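You operate a simulated robot arm through the tools that you are given. There is no shell and no other tool. Be economical: measure what you need, move in short steps, check, and stop when the job is done.

Carry out the task below with a simulated robot arm. There is one attempt and no reset: what you move stays moved.

TASK
Take the air off regulator one and let its hose rewind.
Fine: shut the valve and bleed the gauge to nought before you uncouple; lead the hose home, don't let it fly.

It is judged by the outcome, as a careful person would: the job done as asked, and still so three seconds after it is handed in. It fails if anything else is knocked over, pushed out of place, dropped, spilled or broken.

THE ROBOT
A 7-joint arm with a fingered hand on a trunk, on a base that drives. Base frame: it is fixed to the floor where the robot stands at the start and does not move with it; the origin is under the middle of the robot, x ahead of it, y to its left, z up; the surface under the hand at the start is at about z = 0.85. Readings come in m, degrees, newtons and seconds.
Its first joint turns from -149.0 to 149.0 degrees. Places, roughly: air inlet one [0.8, 0, 0.9]; air valve lever one [0.7, 0, 0.9]; air valve lever three [0, 6.3, 0.9]; air valve lever two [0.8, 0.2, 0.9]; black hose coupler [-4, 5.75, 1.5]; green outlet [2.25, 1, 1.25]; orange hose coupler [-0.25, 6.75, 1]; pressure knob one [0.6, 0.1, 0.9]; pressure knob three [0, 6.4, 1]; pressure knob two [0.8, 0.3, 0.9]; white outlet [-3.25, 5.25, 1.25]; yellow outlet [-0.5, 6.75, 1.25]. Payload 3.5 kg.
Tool frame: the origin (TCP) lies between the finger pads and is the grasp point; the fingertips stand 0.03 m ahead of it; z points along the fingers, y is the line along which they close. The gripper opens to 0.104 m. The gripper's body begins 0.035 m behind the TCP. The gripper is a hand of 4 fingers: y runs from the thumb to the fingers, the wrist lies at [-0.015, -0.11, -0.186] in the tool frame, and closing takes about 1.5 s.
Orientation is that of the tool frame in the base frame, as a unit quaternion [x, y, z, w]. With the fingers straight down and the wrist toward the robot, the tool's x, y and z point along [0, 1, 0], [1, 0, 0] and [0, 0, -1] of the base frame.

THE INTERFACE
- The arm moves only by the tool play_rows. Its argument "rows" is a list of rows, each an object (a shift or turn left out is 0, a gripper value left out holds the last) with "linear": the shift along the tool's x, y, z in m, a list of three; "dr": the turn, a rotation vector about the tool's x, y, z in degrees, a list of three; "claw": the opening in per cent of the stroke, from 0 (shut) to 100 (fully open). In form: [{"linear": [tx, ty, tz], "dr": [wx, wy, wz], "claw": claw}, ...]. A call has 1 to 20 rows; each row shifts and turns the commanded pose from where the row before left it, along the tool's axes as they then stand. Each row takes 0.2 s and may step no farther than 0.05 m and 8.6 degrees from the row before; otherwise, or with a gripper value out of range, the whole call is refused. A pose out of reach is approached as far as the arm can. The call stops where the force on the tool passes 70 N (or 10 N more than at its start, if that is more) or the arm is blocked; 0.2 s more then pass. Each finger travels about 0.045 m/s and halts on what it meets, pressing with about 32 N; the grip force reading is that of the motor and also rises with nothing between the fingers. The clock runs only during rows and for 0.2 s after the last one: add rows that do not move to give the fingers time. The reply holds the time, the measured pose of the TCP, the force on the tool along the base axes, the opening and the grip force, in the units named above and with some noise, with the torque about the TCP (base axes, N m) and any sound that the robot's microphone picked up.
- Cameras (640 x 400 px; columns grow to the right, rows downward): "scene" is now at [0.0433, 0.154, 1.6088]; the picture's right is [-0.21, -0.98, 0.00], its down [-0.48, 0.10, -0.87] and it looks along [0.85, -0.18, -0.50] (base axes); focal length 251 px, centre (320, 200). "wrist" rides on the gripper at [0.061, -0.092, -0.13] in the tool frame; the picture's right is [-0.81, 0.28, -0.52], its down [-0.53, -0.71, 0.46] and it looks along [-0.24, 0.64, 0.72] (tool axes); focal length 275 px, centre (320, 200). There is no depth. A picture from a camera that has moved, and an enlarged one, comes with that camera's place and axes in the base frame and with its lens.
- grab_frame(camera): a new picture of that camera. It takes no simulated time.
- move_column(by): slides the trunk up (or, below 0, down) by that many m; the arm and the scene camera ride with it, the base frame stays. It gives what a move gives, with no picture.
- base_move(legs): drives the robot by 1 to 6 legs, each [ahead, left, turn to the left] in m, m and degrees, along the robot's own axes; the way and the turn of a leg run together, so that a leg with both is an arc; at most 1.5 m and 180 degrees a leg. The arm and the cameras ride along, it lands a little off, and it stops where it bumps. It gives what a move gives.
- set_grasp(shape): the hand has 4 fingers and takes this shape, open, in about a second: jaw (thumb against the fingers, like two jaws); tri (thumb and two fingers); tip (a fingertip pinch); poke (one finger out to press); point (the index stretched); flat (the hand flat); cup (the hand cupped); fist (a fist). The gripper value then closes the fingers along that shape, each until it touches; the sizes above hold for jaw. It gives what a move gives, with no picture.
- aim_head(pan, tilt): turns the head with the scene camera to pan (to the left, within 155 degrees either way) and tilt (down, from -29 to 69), counted from straight ahead of the robot. It gives what a move gives.
- inspect(camera, box): a new picture of the part [left, top, right, bottom] of that camera's present view, enlarged. It takes no simulated time.
- job_done(): hands the job in; it is judged then, once.

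Work in short steps. Places have to be worked out from the pictures, the camera data and where the tool is seen: move nearer, look again, correct. Check each grasp and each placing, and mend what went wrong. You have 120 turns and 90 pictures in all, those below and enlarged ones among them. Open the gripper and draw the arm clear of the work before you hand the job in, unless the task says otherwise; then end with one line.

The tools are called as name(argument=value, ...) on one line, values as JSON. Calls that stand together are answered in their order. play_rows: Moves the arm, as the interface text tells. Its arguments: {"type":"object","properties":{"rows":{"type":"array","items":{"type":"object","properties":{"linear":{"type":"array","items":{"type":"number"}},"dr":{"type":"array","items":{"type":"number"}},"claw":{"type":"number"}}}}},"required":["rows"]} The other tools are called the same way: move_column (by) slides the trunk up or down; set_grasp (shape) gives the hand a shape; base_move (legs) drives the base; aim_head (pan, tilt) turns the head that bears the scene camera; grab_frame (camera) takes a picture; inspect (camera, box) takes an enlarged picture of a part of a camera's view; job_done () hands the job in.

At the start:

```text
time_s: 0.0
eef_pos: [0.6453, -0.1002, 1.5195]
orientation: [0.707, 0.707, -0.001, 0.0]
force: [-0.1, 0.9, -0.4]
ft_torque: [-0.02, 0.0, -0.03]
width: 0.1036
finger_force: 0.1
shape: jaw
trunk travel left (down, up): [-0.635, 0.075]
robot x, y, heading: [-0.0014, -0.0039, 0.1]
head pan, tilt: [-12.0, 29.7]
```

scene: 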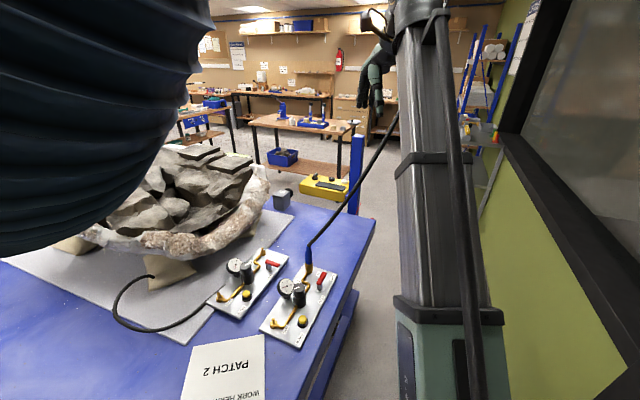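
wrist: 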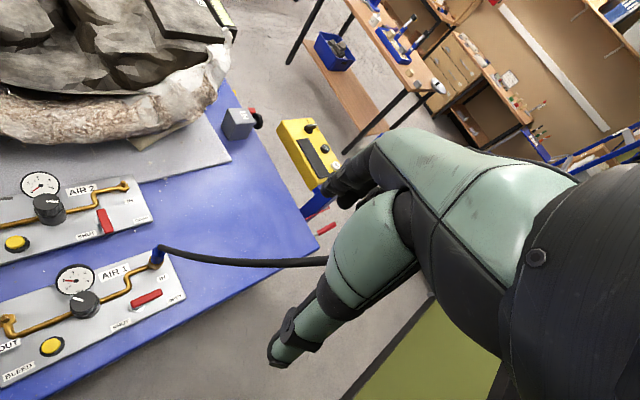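

I start by looking closely at the panels and where the hose goes.

inspect(camera="scene", box=[200, 230, 360, 350])

inspect(camera="wrist", box=[0, 160, 240, 400])

aim_head(pan=-25, tilt=0)

```text
3.33 times, centred on (280, 290) of scene
camera zoom: at [0.0433, 0.154, 1.6088], right [-0.21, -0.98, 0.0], down [-0.48, 0.1, -0.87], along [0.85, -0.18, -0.5], focal length 838 px, centre (453, -100)
```

zoom: 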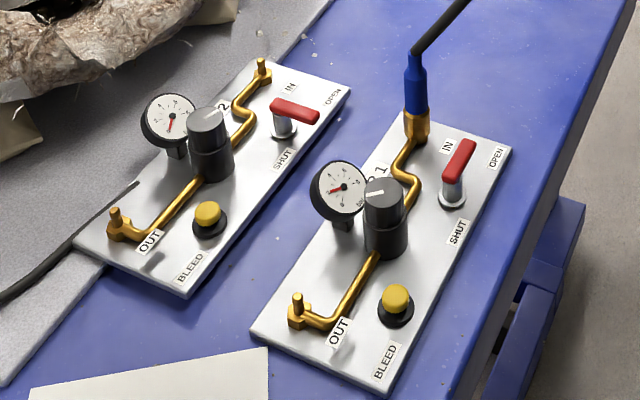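

```text
1.67 times, centred on (120, 280) of wrist
camera zoom: at [0.5539, -0.0389, 1.6503], right [0.28, -0.81, 0.52], down [-0.71, -0.53, -0.46], along [0.64, -0.24, -0.72], focal length 459 px, centre (653, 67)
```

zoom: 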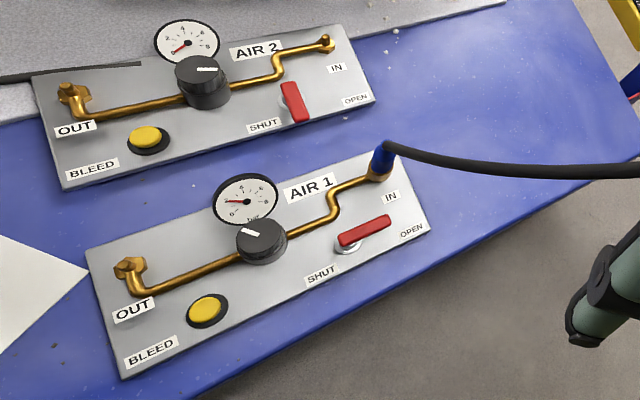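

```text
time_s: 0.9
eef_pos: [0.6463, -0.1012, 1.5195]
orientation: [0.708, 0.707, 0.0, 0.0]
force: [0.7, -0.1, -0.2]
ft_torque: [0.02, -0.01, -0.01]
width: 0.1034
finger_force: 0.1
shape: jaw
trunk travel left (down, up): [-0.635, 0.075]
robot x, y, heading: [-0.0025, -0.0006, -0.2]
head pan, tilt: [-25.0, 0.0]
```

Panel one: lever is in line with OPEN, hose in IN. Now see where the hose leads.

grab_frame(camera="scene")

```text
85 pictures are left
camera scene: at [0.0364, 0.1348, 1.6566], right [-0.42, -0.91, 0.0], down [0.0, 0.0, -1.0], along [0.91, -0.42, 0.0], focal length 251 px, centre (320, 200)
```

scene: 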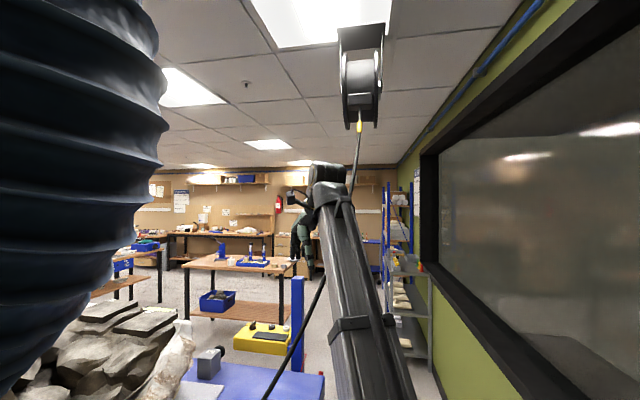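

The hose runs up to a ceiling reel with a yellow stop at its mouth. I'll check the surroundings (left and behind) before moving the base.

aim_head(pan=60, tilt=20)

grab_frame(camera="scene")

aim_head(pan=-140, tilt=25)

grab_frame(camera="scene")

aim_head(pan=-25, tilt=-25)

grab_frame(camera="scene")

```text
time_s: 2.5
eef_pos: [0.6448, -0.1017, 1.5201]
orientation: [0.707, 0.707, 0.0, 0.0]
force: [0.2, 0.2, -0.2]
ft_torque: [0.02, -0.02, 0.0]
width: 0.1032
finger_force: 0.1
shape: jaw
trunk travel left (down, up): [-0.635, 0.075]
robot x, y, heading: [0.0008, -0.0003, -0.1]
head pan, tilt: [60.0, 20.0]
```

```text
84 pictures are left
camera scene: at [0.0014, 0.2534, 1.6244], right [0.87, -0.5, 0.0], down [-0.17, -0.3, -0.94], along [0.47, 0.81, -0.34], focal length 251 px, centre (320, 200)
```

scene: 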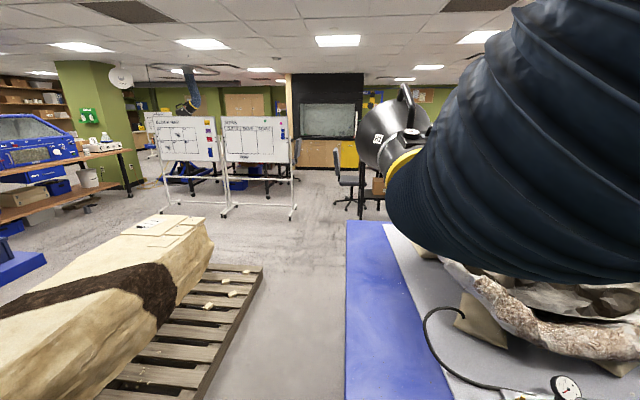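

```text
time_s: 5.5
eef_pos: [0.6459, -0.1016, 1.519]
orientation: [0.708, 0.706, 0.0, 0.0]
force: [0.2, -0.6, 0.4]
ft_torque: [0.0, 0.0, -0.04]
width: 0.1035
finger_force: 0.1
shape: jaw
trunk travel left (down, up): [-0.635, 0.075]
robot x, y, heading: [0.0004, -0.0022, 0.2]
head pan, tilt: [-140.0, 25.0]
```

```text
83 pictures are left
camera scene: at [-0.1158, 0.1136, 1.6163], right [-0.64, 0.77, 0.0], down [0.32, 0.27, -0.91], along [-0.69, -0.58, -0.42], focal length 251 px, centre (320, 200)
```

scene: 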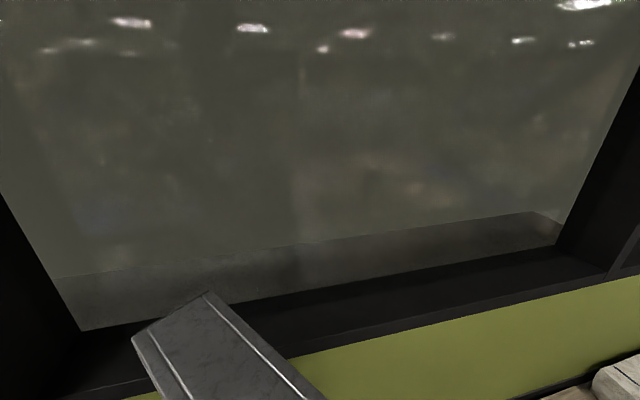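

```text
time_s: 7.4
eef_pos: [0.6446, -0.1007, 1.519]
orientation: [0.707, 0.707, 0.0, 0.0]
force: [0.0, -0.9, -0.2]
ft_torque: [-0.05, 0.03, -0.03]
width: 0.1036
finger_force: 0.0
shape: jaw
trunk travel left (down, up): [-0.635, 0.075]
robot x, y, heading: [0.0003, -0.0021, -0.1]
head pan, tilt: [-25.0, -25.0]
```

```text
82 pictures are left
camera scene: at [0.0191, 0.1428, 1.6923], right [-0.42, -0.91, 0.0], down [0.38, -0.18, -0.91], along [0.82, -0.38, 0.42], focal length 251 px, centre (320, 200)
```

scene: 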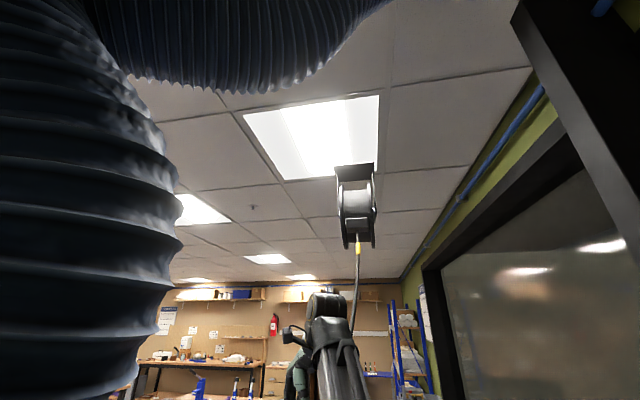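

The wall is on my right and a pallet behind-left; the reel hangs from the ceiling ahead. I back up a little (bleed button at ~(0.52,0.10) is too close) which also gives a baseline for the reel position.

base_move(legs=[[-0.13, 0, 0]])

aim_head(pan=-25, tilt=0)

grab_frame(camera="scene")

grab_frame(camera="wrist")

```text
time_s: 8.7
eef_pos: [0.5148, -0.101, 1.5207]
orientation: [0.708, 0.707, 0.0, 0.001]
force: [-1.2, -0.6, 0.2]
ft_torque: [-0.01, -0.04, 0.05]
width: 0.1035
finger_force: 0.0
shape: jaw
trunk travel left (down, up): [-0.635, 0.075]
robot x, y, heading: [-0.1271, 0.0008, 0.2]
head pan, tilt: [-25.0, -25.0]
```

```text
time_s: 9.6
eef_pos: [0.5174, -0.1005, 1.5194]
orientation: [0.707, 0.707, 0.0, 0.0]
force: [-0.4, -0.2, -0.4]
ft_torque: [0.01, -0.01, 0.01]
width: 0.1036
finger_force: 0.0
shape: jaw
trunk travel left (down, up): [-0.635, 0.075]
robot x, y, heading: [-0.1281, -0.0025, 0.2]
head pan, tilt: [-25.0, 0.0]
```

```text
81 pictures are left
camera scene: at [-0.0929, 0.1348, 1.6567], right [-0.42, -0.91, 0.0], down [0.0, 0.0, -1.0], along [0.91, -0.42, 0.0], focal length 251 px, centre (320, 200)
```

scene: 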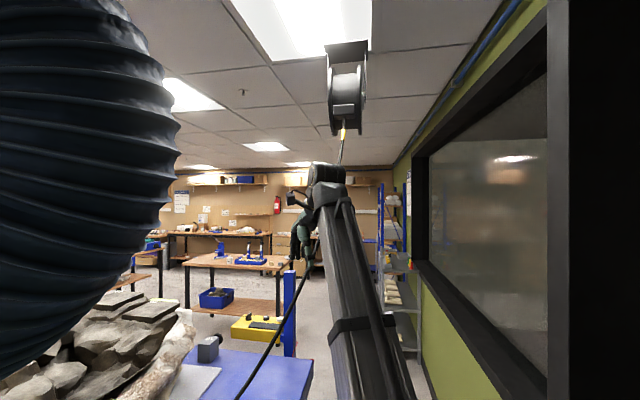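

```text
80 pictures are left
camera wrist: at [0.4245, -0.039, 1.6503], right [0.27, -0.81, 0.52], down [-0.71, -0.53, -0.46], along [0.64, -0.24, -0.72], focal length 275 px, centre (320, 200)
```

wrist: 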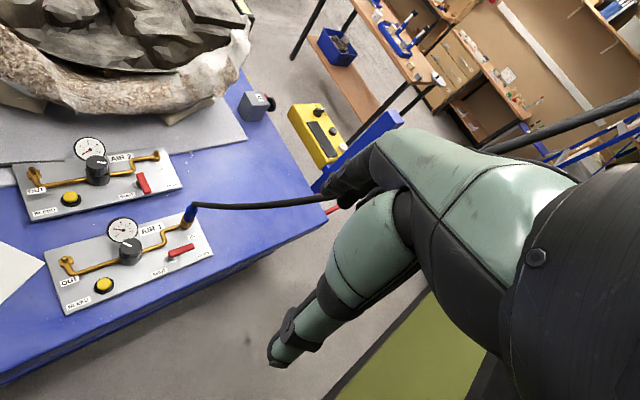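

Yellow stop triangulates to about (0.87,-0.42,1.96). Now I shape the hand for poking and look at where its finger sits.

set_grasp(shape="poke")

aim_head(pan=-8, tilt=35)

grab_frame(camera="wrist")

grab_frame(camera="scene")

```text
time_s: 10.5
eef_pos: [0.5176, -0.1006, 1.5198]
orientation: [0.708, 0.706, 0.0, 0.0]
force: [0.5, 0.3, 0.0]
ft_torque: [0.01, -0.01, 0.02]
width: 0.0
finger_force: 0.1
shape: poke
trunk travel left (down, up): [-0.635, 0.075]
robot x, y, heading: [-0.1312, -0.0006, -0.2]
head pan, tilt: [-25.0, 0.0]
```

```text
time_s: 11.5
eef_pos: [0.5159, -0.0993, 1.5202]
orientation: [0.707, 0.707, 0.001, 0.001]
force: [0.6, -0.2, 0.4]
ft_torque: [0.01, 0.01, -0.02]
width: 0.0
finger_force: 0.1
shape: poke
trunk travel left (down, up): [-0.635, 0.075]
robot x, y, heading: [-0.1243, 0.0013, 0.1]
head pan, tilt: [-8.0, 35.0]
```

```text
79 pictures are left
camera wrist: at [0.4244, -0.039, 1.6503], right [0.27, -0.81, 0.52], down [-0.71, -0.53, -0.46], along [0.64, -0.24, -0.72], focal length 275 px, centre (320, 200)
```

wrist: 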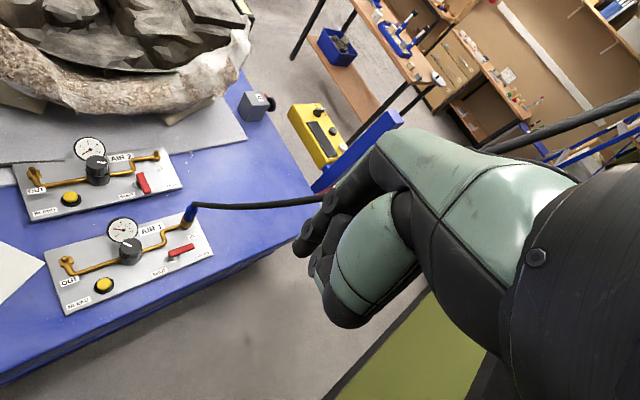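

```text
78 pictures are left
camera scene: at [-0.0873, 0.1605, 1.6006], right [-0.14, -0.99, 0.0], down [-0.57, 0.08, -0.82], along [0.81, -0.11, -0.57], focal length 251 px, centre (320, 200)
```

scene: 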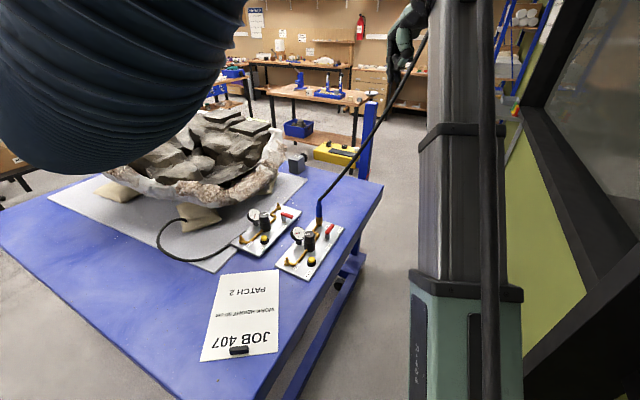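

The index tip sits about at the tool tip. I move the hand down to about 0.2 m above the lever's left side and check.

play_rows(rows=[{"linear": [0.01, 0.0155, 0.039]}, {"linear": [0.01, 0.0155, 0.039]}, {"linear": [0.01, 0.0155, 0.039]}, {"linear": [0.01, 0.0155, 0.039]}, {"linear": [0.01, 0.0155, 0.039]}, {"linear": [0.01, 0.0155, 0.039]}, {"linear": [0.01, 0.0155, 0.039]}, {"linear": [0.01, 0.0155, 0.039]}, {"linear": [0.01, 0.0155, 0.039]}, {"linear": [0.01, 0.0155, 0.039]}, {"linear": [0.01, 0.0155, 0.039]}, {"linear": [0.01, 0.0155, 0.039]}])

grab_frame(camera="wrist")

grab_frame(camera="scene")

```text
time_s: 14.1
eef_pos: [0.703, 0.0196, 1.0499]
orientation: [0.707, 0.707, 0.0, 0.0]
force: [0.2, -0.5, -0.2]
ft_torque: [0.01, 0.02, -0.04]
width: 0.0
finger_force: 0.1
shape: poke
trunk travel left (down, up): [-0.635, 0.075]
robot x, y, heading: [-0.1298, 0.0009, -0.0]
head pan, tilt: [-8.0, 35.0]
```

```text
77 pictures are left
camera wrist: at [0.6116, 0.082, 1.1806], right [0.27, -0.81, 0.52], down [-0.71, -0.53, -0.46], along [0.65, -0.24, -0.72], focal length 275 px, centre (320, 200)
```

wrist: 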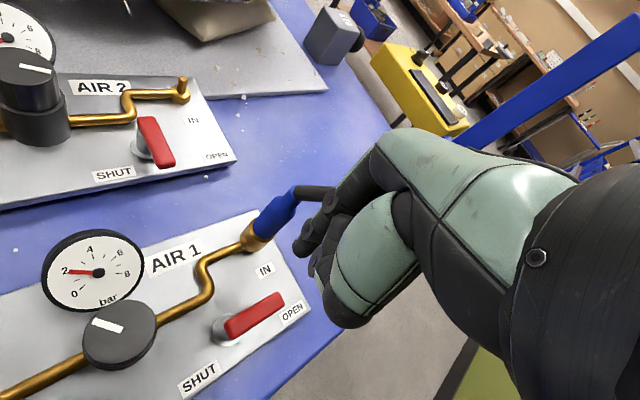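

```text
76 pictures are left
camera scene: at [-0.0869, 0.1607, 1.6005], right [-0.14, -0.99, 0.0], down [-0.57, 0.08, -0.82], along [0.81, -0.11, -0.57], focal length 251 px, centre (320, 200)
```

scene: 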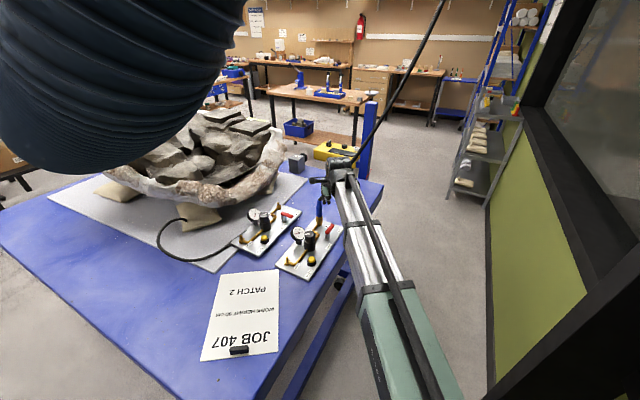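

Lever: pivot ~(0.662,0.027), handle to (0.712,-0.009) at z≈0.90; coupler ~(0.763,0.047), top z≈0.99. I inspect the hand to see where the poking finger is.

inspect(camera="wrist", box=[200, 120, 440, 340])

inspect(camera="scene", box=[260, 140, 420, 280])

```text
1.82 times, centred on (320, 230) of wrist
camera zoom: at [0.6116, 0.082, 1.1806], right [0.27, -0.81, 0.52], down [-0.71, -0.53, -0.46], along [0.65, -0.24, -0.72], focal length 500 px, centre (320, 146)
```

zoom: 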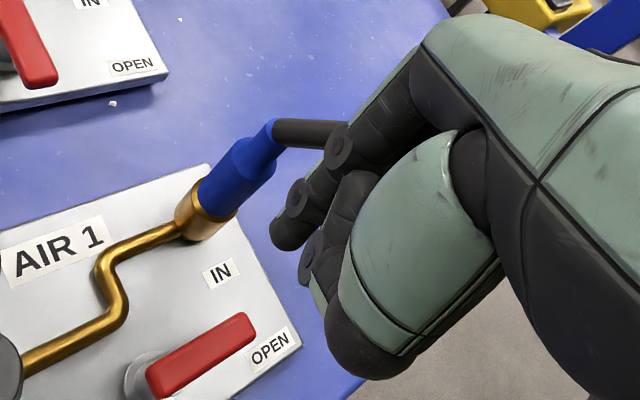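

```text
2.86 times, centred on (340, 210) of scene
camera zoom: at [-0.0869, 0.1607, 1.6005], right [-0.14, -0.99, 0.0], down [-0.57, 0.08, -0.82], along [0.81, -0.11, -0.57], focal length 718 px, centre (263, 171)
```

zoom: 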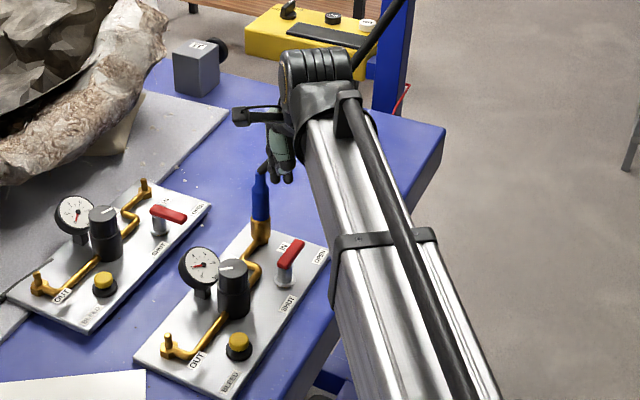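

The tip is at about TCP + 0.033 along z, but the knuckles bulge toward the coupler, so I turn the hand 45° clockwise before lowering to the left side of the handle.

play_rows(rows=[{"dr": [0, 0, 7.5]}, {"dr": [0, 0, 7.5]}, {"dr": [0, 0, 7.5]}, {"dr": [0, 0, 7.5]}, {"dr": [0, 0, 7.5]}, {"dr": [0, 0, 7.5]}, {"linear": [0.01, -0.0085, 0.03]}, {"linear": [0, 0, 0.03]}, {}])

grab_frame(camera="wrist")

inspect(camera="scene", box=[260, 140, 420, 280])

```text
time_s: 16.1
eef_pos: [0.7019, 0.031, 0.99]
orientation: [0.924, 0.382, 0.0, 0.0]
force: [0.3, -0.1, 0.8]
ft_torque: [0.0, -0.06, 0.01]
width: 0.0
finger_force: 0.1
shape: poke
trunk travel left (down, up): [-0.635, 0.075]
robot x, y, heading: [-0.1331, -0.0019, -0.2]
head pan, tilt: [-8.0, 35.0]
```

```text
73 pictures are left
camera wrist: at [0.681, 0.1395, 1.121], right [-0.38, -0.77, 0.52], down [-0.88, 0.13, -0.46], along [0.28, -0.63, -0.72], focal length 275 px, centre (320, 200)
```

wrist: 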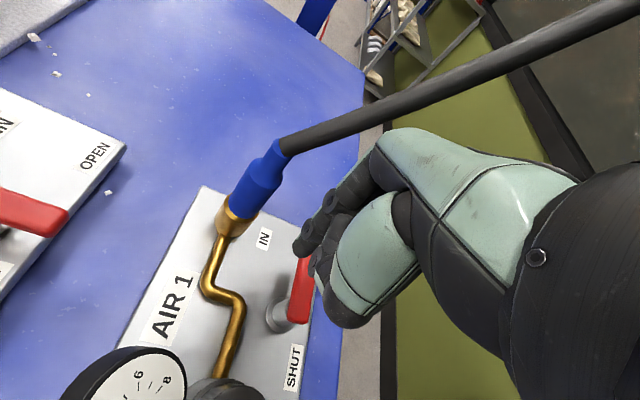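

```text
2.86 times, centred on (340, 210) of scene
camera zoom: at [-0.0874, 0.1605, 1.6005], right [-0.14, -0.99, 0.0], down [-0.57, 0.08, -0.82], along [0.81, -0.11, -0.57], focal length 718 px, centre (263, 171)
```

zoom: 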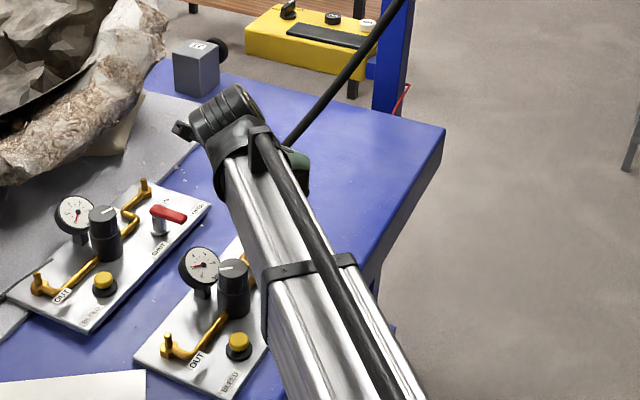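

The knuckles are close to the hose, so I turn the hand a further 35° clockwise to get them clear of it, before lowering.

play_rows(rows=[{"dr": [0, 0, 7]}, {"dr": [0, 0, 7]}, {"dr": [0, 0, 7]}, {"dr": [0, 0, 7]}, {"dr": [0, 0, 7]}, {}])

grab_frame(camera="wrist")

```text
time_s: 17.5
eef_pos: [0.7033, 0.0322, 0.9907]
orientation: [0.996, 0.087, 0.0, 0.0]
force: [0.7, 0.4, 0.0]
ft_torque: [0.0, 0.02, 0.0]
width: 0.0002
finger_force: 0.0
shape: poke
trunk travel left (down, up): [-0.635, 0.075]
robot x, y, heading: [-0.1304, -0.0038, 0.1]
head pan, tilt: [-8.0, 35.0]
```

```text
71 pictures are left
camera wrist: at [0.7477, 0.1334, 1.1216], right [-0.75, -0.41, 0.52], down [-0.65, 0.61, -0.46], along [-0.13, -0.68, -0.72], focal length 275 px, centre (320, 200)
```

wrist: 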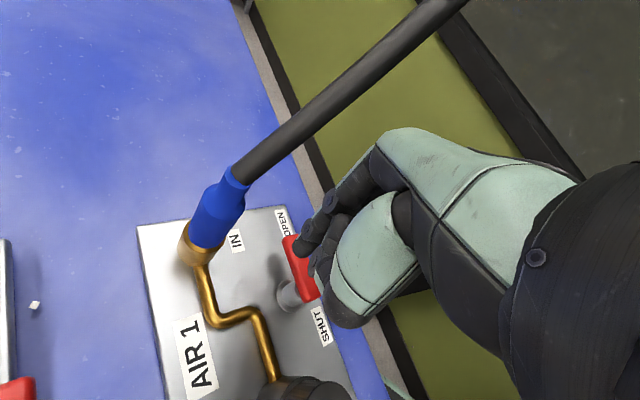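

The finger now drops between the handle's left side and the pipe, with the hose clear. Lowering 0.063.

play_rows(rows=[{"linear": [0, 0, 0.02]}, {"linear": [0, 0, 0.02]}, {"linear": [0, 0, 0.012]}, {"linear": [0, 0, 0.011]}, {}])

grab_frame(camera="wrist")

```text
time_s: 18.7
eef_pos: [0.7036, 0.0331, 0.9291]
orientation: [0.996, 0.087, 0.0, 0.0]
force: [-0.2, -0.2, 0.1]
ft_torque: [0.01, -0.05, 0.0]
width: 0.0
finger_force: 0.2
shape: poke
trunk travel left (down, up): [-0.635, 0.075]
robot x, y, heading: [-0.1303, -0.0004, 0.1]
head pan, tilt: [-8.0, 35.0]
```

```text
70 pictures are left
camera wrist: at [0.7484, 0.1346, 1.0594], right [-0.75, -0.41, 0.52], down [-0.65, 0.61, -0.46], along [-0.13, -0.68, -0.72], focal length 275 px, centre (320, 200)
```

wrist: 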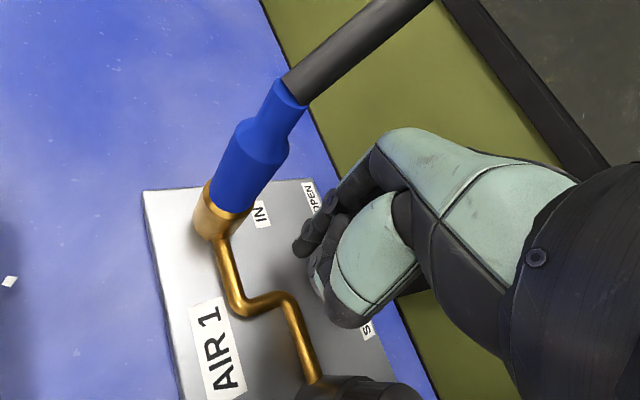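

Sweep the handle clockwise, first half, then check.

play_rows(rows=[{"linear": [-0.0089, 0.0066, 0]}, {"linear": [-0.01, 0.011, 0]}, {"linear": [-0.01, 0.011, 0]}, {"linear": [-0.0138, 0.0037, 0]}, {}])

grab_frame(camera="wrist")

```text
time_s: 19.9
eef_pos: [0.6715, -0.008, 0.9278]
orientation: [0.996, 0.088, 0.001, 0.0]
force: [35.2, -3.5, 3.9]
ft_torque: [-0.09, -0.85, 0.21]
width: 0.0002
finger_force: 0.0
shape: poke
trunk travel left (down, up): [-0.635, 0.075]
robot x, y, heading: [-0.1277, -0.0008, -0.1]
head pan, tilt: [-8.0, 35.0]
```

```text
69 pictures are left
camera wrist: at [0.7155, 0.0945, 1.0585], right [-0.75, -0.41, 0.52], down [-0.65, 0.61, -0.46], along [-0.13, -0.68, -0.72], focal length 275 px, centre (320, 200)
```

wrist: 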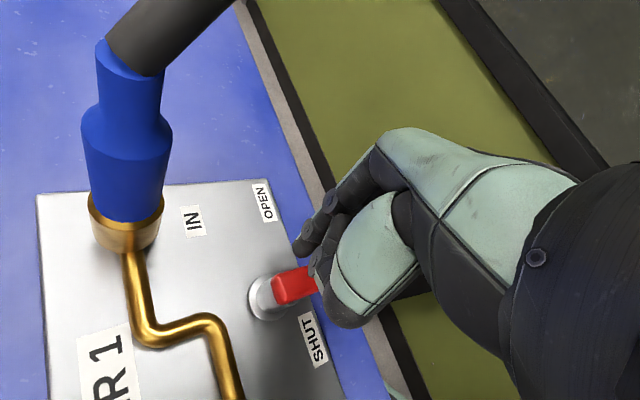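

The lever now lies nearly across, with 35 N on the finger. I push a touch further to reach the stop.

play_rows(rows=[{"linear": [-0.004, 0, 0]}, {"linear": [-0.004, -0.001, 0]}, {}])

grab_frame(camera="wrist")

```text
time_s: 20.7
eef_pos: [0.6633, -0.0065, 0.9273]
orientation: [0.996, 0.089, 0.003, 0.001]
force: [44.4, -6.1, 9.4]
ft_torque: [-0.22, -1.19, 0.46]
width: 0.0
finger_force: 0.0
shape: poke
trunk travel left (down, up): [-0.635, 0.075]
robot x, y, heading: [-0.1298, -0.0017, 0.1]
head pan, tilt: [-8.0, 35.0]
```

```text
68 pictures are left
camera wrist: at [0.7069, 0.0942, 1.058], right [-0.75, -0.42, 0.51], down [-0.65, 0.61, -0.46], along [-0.12, -0.68, -0.73], focal length 275 px, centre (320, 200)
```

wrist: 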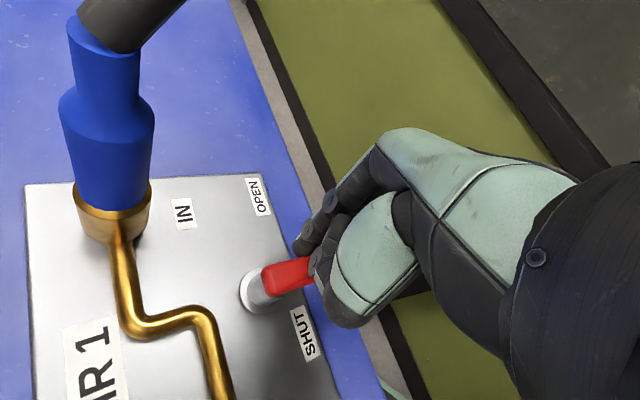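

It's still moving (8 mm with little force rise). Continue a little.

play_rows(rows=[{"linear": [-0.004, -0.001, 0]}, {"linear": [-0.004, -0.001, 0]}, {}])

grab_frame(camera="wrist")

```text
time_s: 21.6
eef_pos: [0.6623, -0.0093, 0.9269]
orientation: [0.996, 0.092, 0.009, 0.001]
force: [34.5, -13.3, -4.1]
ft_torque: [-0.37, -0.95, 0.4]
width: 0.0
finger_force: 0.1
shape: poke
trunk travel left (down, up): [-0.635, 0.075]
robot x, y, heading: [-0.123, 0.001, -0.3]
head pan, tilt: [-8.0, 35.0]
stopped in row 3: the force on the tool passed its limit at 70 N (the readings are from after the stop); the commanded pose is now the measured one
```

```text
67 pictures are left
camera wrist: at [0.703, 0.0928, 1.0591], right [-0.76, -0.42, 0.5], down [-0.65, 0.6, -0.47], along [-0.11, -0.68, -0.73], focal length 275 px, centre (320, 200)
```

wrist: 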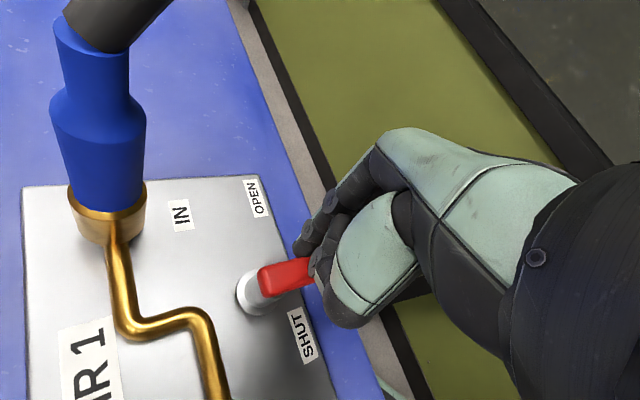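

The lever hit its stop. I back off the handle, lift, and look at it.

play_rows(rows=[{"linear": [0.008, 0, 0]}, {"linear": [0.007, 0.002, 0]}, {"linear": [0, 0, -0.03]}, {"linear": [0, 0, -0.04]}, {"linear": [0, 0, -0.04]}, {"linear": [-0.05, 0, 0]}, {"linear": [-0.05, 0, 0]}, {}])

grab_frame(camera="wrist")

grab_frame(camera="scene")

```text
time_s: 23.4
eef_pos: [0.5713, -0.0268, 1.0381]
orientation: [0.996, 0.091, 0.008, 0.0]
force: [-0.1, 1.3, 0.3]
ft_torque: [-0.01, 0.01, -0.03]
width: 0.0
finger_force: 0.1
shape: poke
trunk travel left (down, up): [-0.635, 0.075]
robot x, y, heading: [-0.1262, 0.0001, 0.1]
head pan, tilt: [-8.0, 35.0]
```

```text
66 pictures are left
camera wrist: at [0.612, 0.0753, 1.1702], right [-0.75, -0.42, 0.51], down [-0.65, 0.6, -0.46], along [-0.11, -0.68, -0.73], focal length 275 px, centre (320, 200)
```

wrist: 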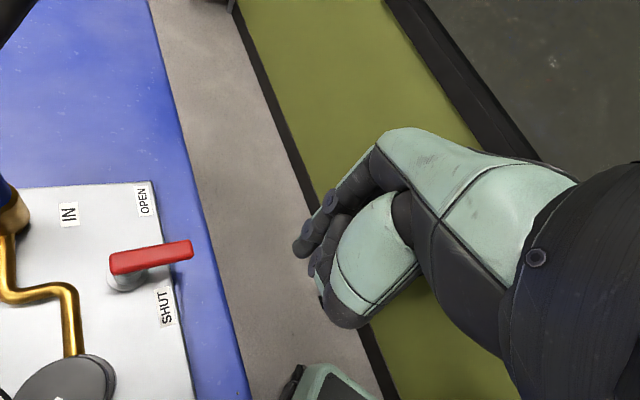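

```text
65 pictures are left
camera scene: at [-0.0868, 0.1605, 1.6005], right [-0.14, -0.99, 0.0], down [-0.57, 0.08, -0.82], along [0.81, -0.11, -0.57], focal length 251 px, centre (320, 200)
```

scene: 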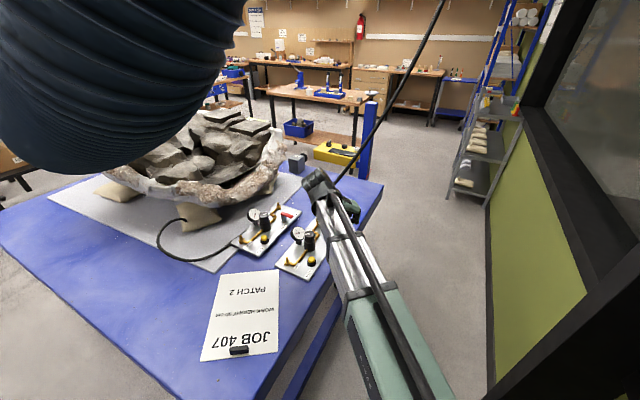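

Lever is fully across at SHUT. The bleed button works out at (0.55,0.103,0.88); I move the finger above it.

play_rows(rows=[{"linear": [0, -0.0457, 0]}, {"linear": [0, -0.0457, 0.01]}, {"linear": [0, -0.0457, 0.02]}, {"linear": [0, 0, 0.02]}, {}])

grab_frame(camera="wrist")

inspect(camera="scene", box=[240, 180, 380, 300])

```text
time_s: 24.6
eef_pos: [0.5469, 0.1101, 0.9871]
orientation: [0.996, 0.091, 0.007, 0.0]
force: [0.0, 0.0, 0.0]
ft_torque: [0.0, -0.02, 0.01]
width: 0.0
finger_force: 0.1
shape: poke
trunk travel left (down, up): [-0.635, 0.075]
robot x, y, heading: [-0.128, -0.0008, 0.2]
head pan, tilt: [-8.0, 35.0]
```

```text
64 pictures are left
camera wrist: at [0.5881, 0.2112, 1.1185], right [-0.75, -0.42, 0.51], down [-0.65, 0.6, -0.46], along [-0.11, -0.68, -0.73], focal length 275 px, centre (320, 200)
```

wrist: 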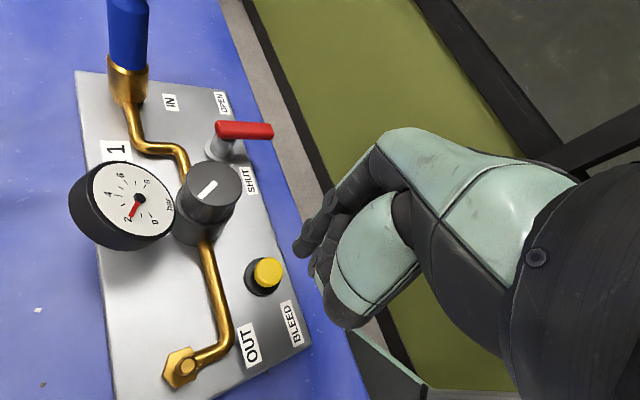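

```text
3.33 times, centred on (310, 240) of scene
camera zoom: at [-0.0869, 0.1604, 1.6005], right [-0.14, -0.99, 0.0], down [-0.57, 0.08, -0.82], along [0.81, -0.11, -0.57], focal length 838 px, centre (353, 67)
```

zoom: 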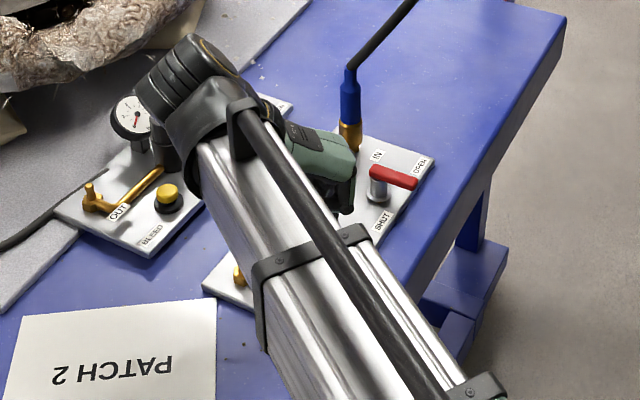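

Gauge reads 2 bar. Button refined to (0.555,0.100,0.88); I shift slightly and lower onto it.

play_rows(rows=[{"linear": [0.002, 0.0045, 0.03]}, {"linear": [0, 0, 0.03]}, {"linear": [0, 0, 0.006]}, {}])

grab_frame(camera="wrist")

```text
time_s: 25.6
eef_pos: [0.551, 0.1063, 0.9218]
orientation: [0.996, 0.091, 0.007, 0.001]
force: [0.1, -1.1, 0.0]
ft_torque: [0.01, -0.02, 0.02]
width: 0.0
finger_force: 0.1
shape: poke
trunk travel left (down, up): [-0.635, 0.075]
robot x, y, heading: [-0.1266, -0.0011, -0.1]
head pan, tilt: [-8.0, 35.0]
```

```text
62 pictures are left
camera wrist: at [0.5924, 0.2086, 1.054], right [-0.75, -0.42, 0.51], down [-0.65, 0.6, -0.46], along [-0.11, -0.68, -0.73], focal length 275 px, centre (320, 200)
```

wrist: 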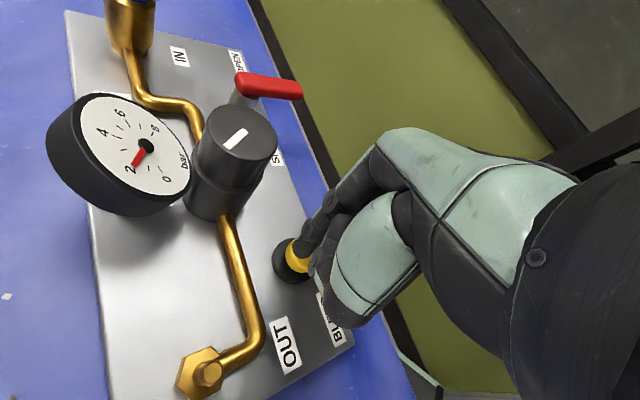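

The tip is right over the button. I creep down to press.

play_rows(rows=[{"linear": [0.002, -0.002, 0.004]}, {"linear": [0, 0, 0.004]}, {"linear": [0, 0, 0.003]}, {}])

grab_frame(camera="wrist")

```text
time_s: 26.6
eef_pos: [0.5512, 0.1099, 0.9102]
orientation: [0.996, 0.091, 0.008, 0.0]
force: [-1.7, 0.2, 3.7]
ft_torque: [0.02, 0.04, -0.02]
width: 0.0
finger_force: 0.1
shape: poke
trunk travel left (down, up): [-0.635, 0.075]
robot x, y, heading: [-0.1292, 0.0008, 0.1]
head pan, tilt: [-8.0, 35.0]
```

```text
61 pictures are left
camera wrist: at [0.5937, 0.2114, 1.0431], right [-0.75, -0.42, 0.51], down [-0.65, 0.6, -0.46], along [-0.11, -0.68, -0.73], focal length 275 px, centre (320, 200)
```

wrist: 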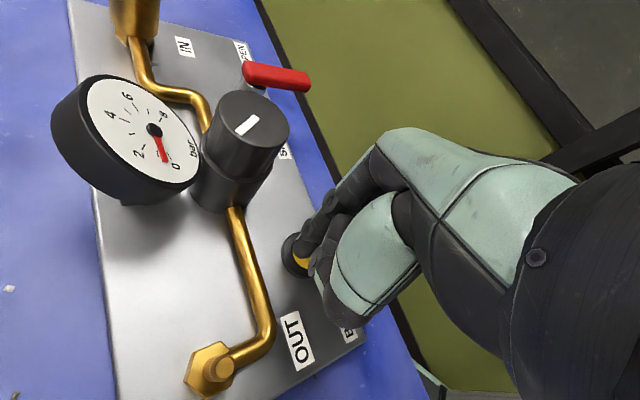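

The gauge is falling while pressed. I hold (a hair deeper) until it's at zero.

play_rows(rows=[{"linear": [0, 0, 0.002]}, {}, {}, {}, {}, {}, {}, {}, {}, {}, {}, {}, {}, {}, {}])

inspect(camera="wrist", box=[40, 50, 360, 300])

```text
time_s: 29.8
eef_pos: [0.5516, 0.1102, 0.9088]
orientation: [0.996, 0.092, 0.008, 0.001]
force: [2.2, 2.7, 15.0]
ft_torque: [0.08, -0.05, 0.02]
width: 0.0
finger_force: 0.0
shape: poke
trunk travel left (down, up): [-0.635, 0.075]
robot x, y, heading: [-0.133, -0.0011, 0.1]
head pan, tilt: [-8.0, 35.0]
```

```text
1.60 times, centred on (200, 175) of wrist
camera zoom: at [0.5932, 0.2113, 1.0417], right [-0.75, -0.42, 0.51], down [-0.65, 0.6, -0.47], along [-0.11, -0.68, -0.73], focal length 440 px, centre (512, 240)
```

zoom: 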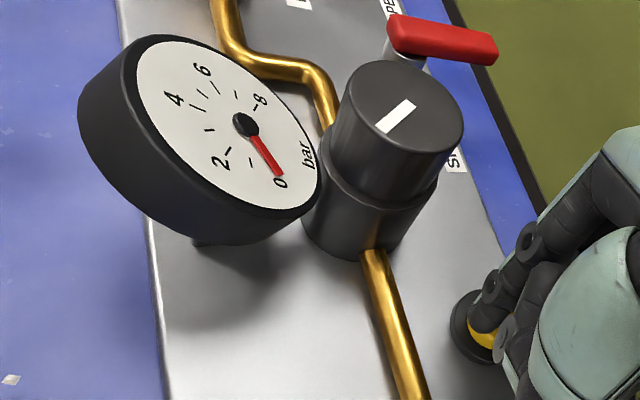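

Gauge reads zero. I release, lift, and look again to confirm it stays there.

play_rows(rows=[{}, {}, {}, {"linear": [0, 0, -0.02]}, {"linear": [0, 0, -0.04]}, {"linear": [0, 0, -0.04]}, {"linear": [0, 0, -0.05]}, {"linear": [0, 0, -0.05]}, {"linear": [0, 0, -0.05]}, {}])

set_grasp(shape="jaw")

grab_frame(camera="wrist")

```text
time_s: 32.0
eef_pos: [0.5476, 0.1102, 1.1586]
orientation: [0.996, 0.092, 0.007, 0.0]
force: [0.6, 0.3, -1.3]
ft_torque: [0.01, -0.01, -0.03]
width: 0.0003
finger_force: 0.0
shape: poke
trunk travel left (down, up): [-0.635, 0.075]
robot x, y, heading: [-0.1273, -0.0004, -0.2]
head pan, tilt: [-8.0, 35.0]
```

```text
time_s: 32.9
eef_pos: [0.5477, 0.1092, 1.1576]
orientation: [0.996, 0.092, 0.007, 0.001]
force: [-0.5, -0.2, -0.7]
ft_torque: [-0.03, 0.02, 0.0]
width: 0.1039
finger_force: 0.0
shape: jaw
trunk travel left (down, up): [-0.635, 0.075]
robot x, y, heading: [-0.1286, -0.0009, -0.2]
head pan, tilt: [-8.0, 35.0]
```

```text
59 pictures are left
camera wrist: at [0.5891, 0.2114, 1.2897], right [-0.75, -0.42, 0.51], down [-0.65, 0.6, -0.46], along [-0.11, -0.68, -0.73], focal length 275 px, centre (320, 200)
```

wrist: 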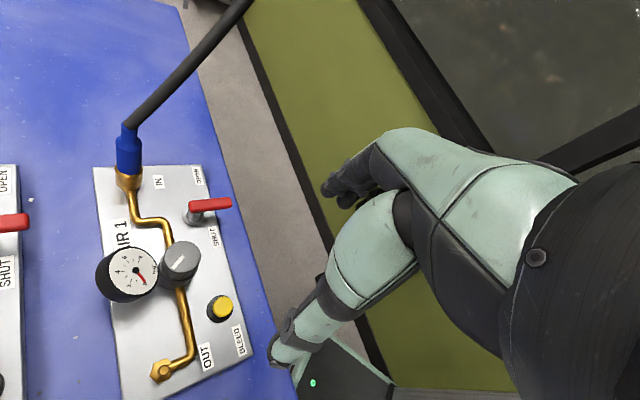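

Gauge stays at 0. Now I reorient (fingers pitched 45° forward, closing left-right) and move toward the coupler at (0.763,0.049), blue from z 0.913 to 1.0, stopping short to check.

play_rows(rows=[{"dr": [0, 0, 5]}, {"dr": [0, 0, 5]}, {"dr": [0, 7.5, 0]}, {"dr": [0, 7.5, 0]}, {"dr": [0, 7.5, 0]}, {"dr": [0, 7.5, 0]}, {"dr": [0, 7.5, 0]}, {"dr": [0, 7.5, 0]}, {}])

play_rows(rows=[{"linear": [0.002, 0.0124, 0.0354]}, {"linear": [0.002, 0.0124, 0.0354]}, {"linear": [0.002, 0.0124, 0.0354]}, {"linear": [0.002, 0.0124, 0.0354]}, {"linear": [0.002, 0.0124, 0.02]}, {}])

grab_frame(camera="wrist")

grab_frame(camera="scene")

```text
time_s: 34.9
eef_pos: [0.549, 0.1105, 1.159]
orientation: [0.921, 0.004, 0.39, -0.001]
force: [0.9, -0.9, -0.3]
ft_torque: [0.0, -0.02, 0.0]
width: 0.1037
finger_force: 0.0
shape: jaw
trunk travel left (down, up): [-0.635, 0.075]
robot x, y, heading: [-0.1304, 0.0011, -0.1]
head pan, tilt: [-8.0, 35.0]
```

```text
time_s: 36.3
eef_pos: [0.6707, 0.048, 1.0549]
orientation: [0.921, 0.003, 0.389, -0.002]
force: [0.3, -0.4, 0.2]
ft_torque: [-0.01, 0.0, -0.01]
width: 0.1039
finger_force: 0.0
shape: jaw
trunk travel left (down, up): [-0.635, 0.075]
robot x, y, heading: [-0.129, -0.0003, -0.0]
head pan, tilt: [-8.0, 35.0]
```

```text
58 pictures are left
camera wrist: at [0.6188, 0.1403, 1.1894], right [-0.93, -0.28, -0.22], down [-0.05, 0.71, -0.7], along [0.36, -0.64, -0.68], focal length 275 px, centre (320, 200)
```

wrist: 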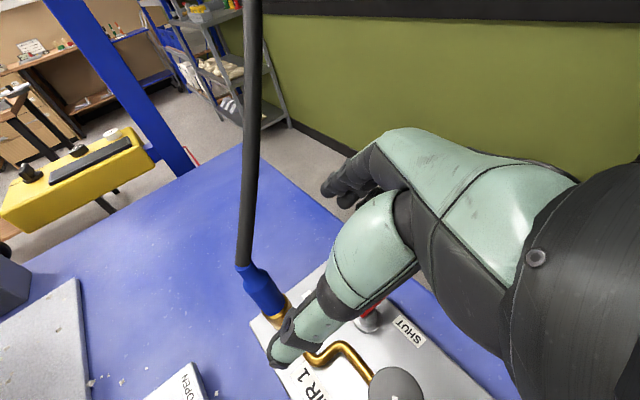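

```text
57 pictures are left
camera scene: at [-0.087, 0.1605, 1.6005], right [-0.14, -0.99, 0.0], down [-0.57, 0.08, -0.82], along [0.81, -0.11, -0.57], focal length 251 px, centre (320, 200)
```

scene: 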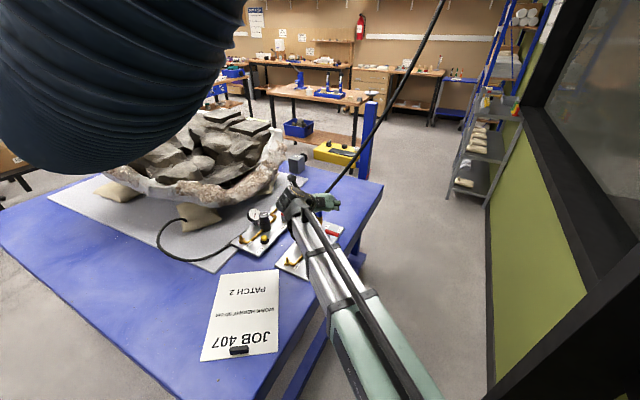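

Geometry checks: coupler lies ~0.137 m straight along the tool axis between thumb and fingers. Advance 0.08 and look.

play_rows(rows=[{"linear": [-0.001, 0, 0.03]}, {"linear": [-0.001, 0, 0.03]}, {"linear": [-0.001, 0, 0.02]}, {}])

grab_frame(camera="wrist")

```text
time_s: 37.3
eef_pos: [0.7271, 0.0489, 0.9944]
orientation: [0.921, 0.004, 0.389, -0.001]
force: [0.3, 1.1, 0.5]
ft_torque: [-0.02, -0.01, 0.01]
width: 0.1036
finger_force: 0.2
shape: jaw
trunk travel left (down, up): [-0.635, 0.075]
robot x, y, heading: [-0.1287, 0.0013, 0.1]
head pan, tilt: [-8.0, 35.0]
```

```text
56 pictures are left
camera wrist: at [0.6746, 0.1405, 1.1309], right [-0.93, -0.28, -0.22], down [-0.05, 0.71, -0.7], along [0.36, -0.64, -0.68], focal length 275 px, centre (320, 200)
```

wrist: 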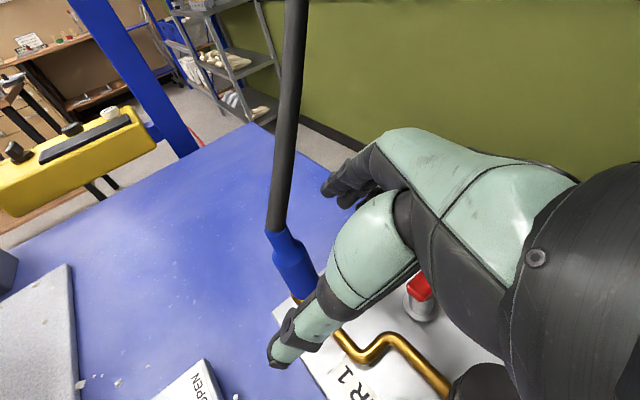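

Coupler is between thumb and fingers. Advance the last 0.05 and check before closing.

play_rows(rows=[{"linear": [0, 0, 0.02]}, {"linear": [0, 0, 0.02]}, {"linear": [0, 0, 0.012]}, {}])

grab_frame(camera="wrist")

```text
time_s: 38.3
eef_pos: [0.7638, 0.049, 0.9583]
orientation: [0.921, 0.004, 0.389, -0.003]
force: [-0.1, -0.2, -0.5]
ft_torque: [-0.01, 0.0, 0.03]
width: 0.1039
finger_force: 0.0
shape: jaw
trunk travel left (down, up): [-0.635, 0.075]
robot x, y, heading: [-0.1317, 0.0008, 0.1]
head pan, tilt: [-8.0, 35.0]
```

```text
55 pictures are left
camera wrist: at [0.7124, 0.1404, 1.0944], right [-0.93, -0.28, -0.22], down [-0.05, 0.71, -0.7], along [0.36, -0.64, -0.68], focal length 275 px, centre (320, 200)
```

wrist: 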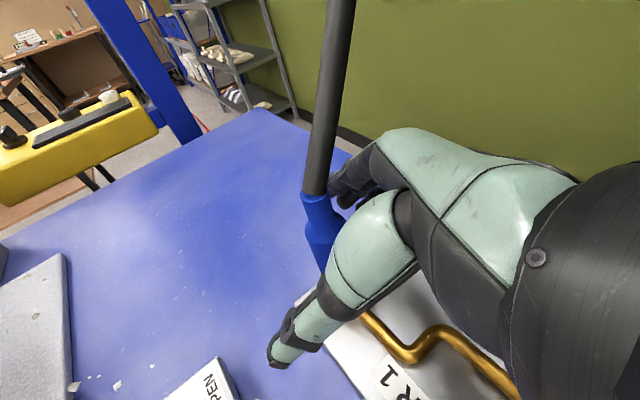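

Coupler centred in the grip. Close on it.

play_rows(rows=[{"claw": 0}, {}, {}, {}, {}, {}, {}, {}, {}])

grab_frame(camera="wrist")

```text
time_s: 40.3
eef_pos: [0.7653, 0.048, 0.9586]
orientation: [0.921, 0.004, 0.389, -0.001]
force: [7.9, -1.2, -0.8]
ft_torque: [-0.16, 0.03, 0.09]
width: 0.0161
finger_force: 32.4
shape: jaw
trunk travel left (down, up): [-0.635, 0.075]
robot x, y, heading: [-0.1296, 0.003, -0.2]
head pan, tilt: [-8.0, 35.0]
```

```text
54 pictures are left
camera wrist: at [0.7133, 0.1406, 1.0939], right [-0.93, -0.28, -0.22], down [-0.05, 0.71, -0.7], along [0.36, -0.64, -0.68], focal length 275 px, centre (320, 200)
```

wrist: 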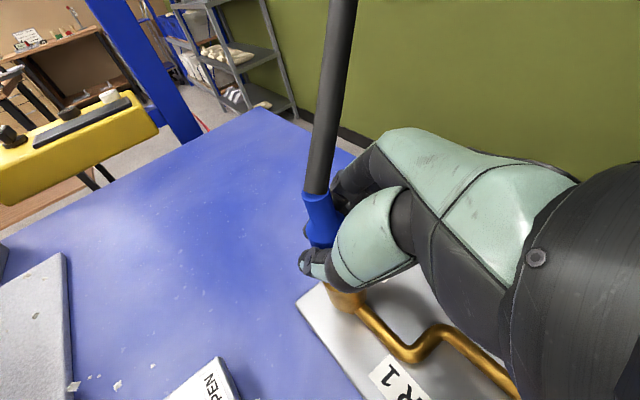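

Gripped (32 N). I pull straight up in small steps and watch the force.

play_rows(rows=[{"linear": [0.0035, 0, -0.0035]}, {"linear": [0.0035, 0, -0.0035]}, {"linear": [0.0035, 0, -0.0035]}, {}])

grab_frame(camera="wrist")

```text
time_s: 41.3
eef_pos: [0.7677, 0.0497, 0.9686]
orientation: [0.922, 0.003, 0.386, -0.003]
force: [13.6, -4.3, -49.3]
ft_torque: [0.37, 0.25, -0.01]
width: 0.0141
finger_force: 32.1
shape: jaw
trunk travel left (down, up): [-0.635, 0.075]
robot x, y, heading: [-0.1296, 0.0004, -0.1]
head pan, tilt: [-8.0, 35.0]
```

```text
53 pictures are left
camera wrist: at [0.7173, 0.1406, 1.1036], right [-0.94, -0.28, -0.21], down [-0.06, 0.71, -0.7], along [0.35, -0.64, -0.68], focal length 275 px, centre (320, 200)
```

wrist: 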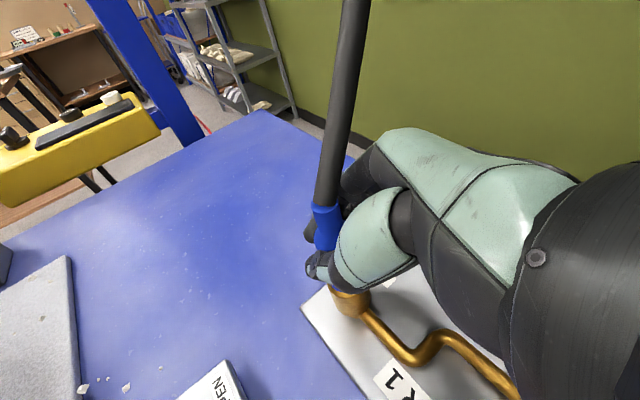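

The fingers slid up a bit under 49 N; it may need a twist. I look closely at the coupler.

inspect(camera="wrist", box=[270, 170, 430, 330])

aim_head(pan=-6, tilt=35)

inspect(camera="scene", box=[260, 150, 380, 270])

```text
2.50 times, centred on (350, 250) of wrist
camera zoom: at [0.7173, 0.1406, 1.1036], right [-0.94, -0.28, -0.21], down [-0.06, 0.71, -0.7], along [0.35, -0.64, -0.68], focal length 688 px, centre (245, 75)
```

zoom: 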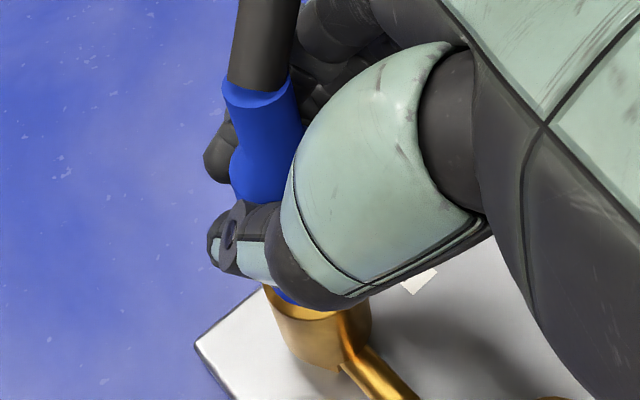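

```text
time_s: 41.9
eef_pos: [0.7674, 0.0492, 0.9668]
orientation: [0.922, 0.002, 0.386, -0.003]
force: [16.0, -5.4, -49.5]
ft_torque: [0.39, 0.25, -0.01]
width: 0.014
finger_force: 31.9
shape: jaw
trunk travel left (down, up): [-0.635, 0.075]
robot x, y, heading: [-0.1307, -0.0024, 0.1]
head pan, tilt: [-6.0, 35.0]
```

```text
3.33 times, centred on (320, 210) of scene
camera zoom: at [-0.0783, 0.1632, 1.6002], right [-0.11, -0.99, 0.0], down [-0.57, 0.06, -0.82], along [0.81, -0.09, -0.58], focal length 838 px, centre (320, 167)
```

zoom: 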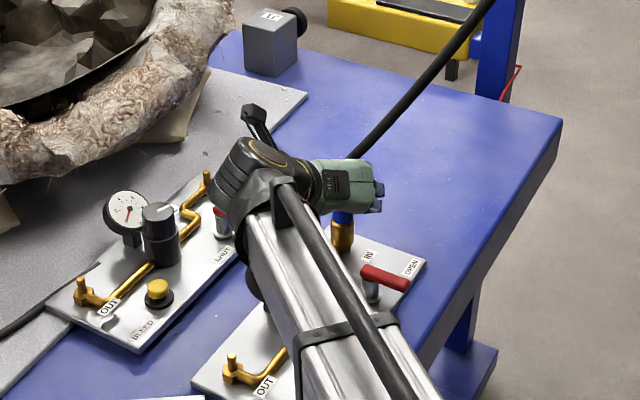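

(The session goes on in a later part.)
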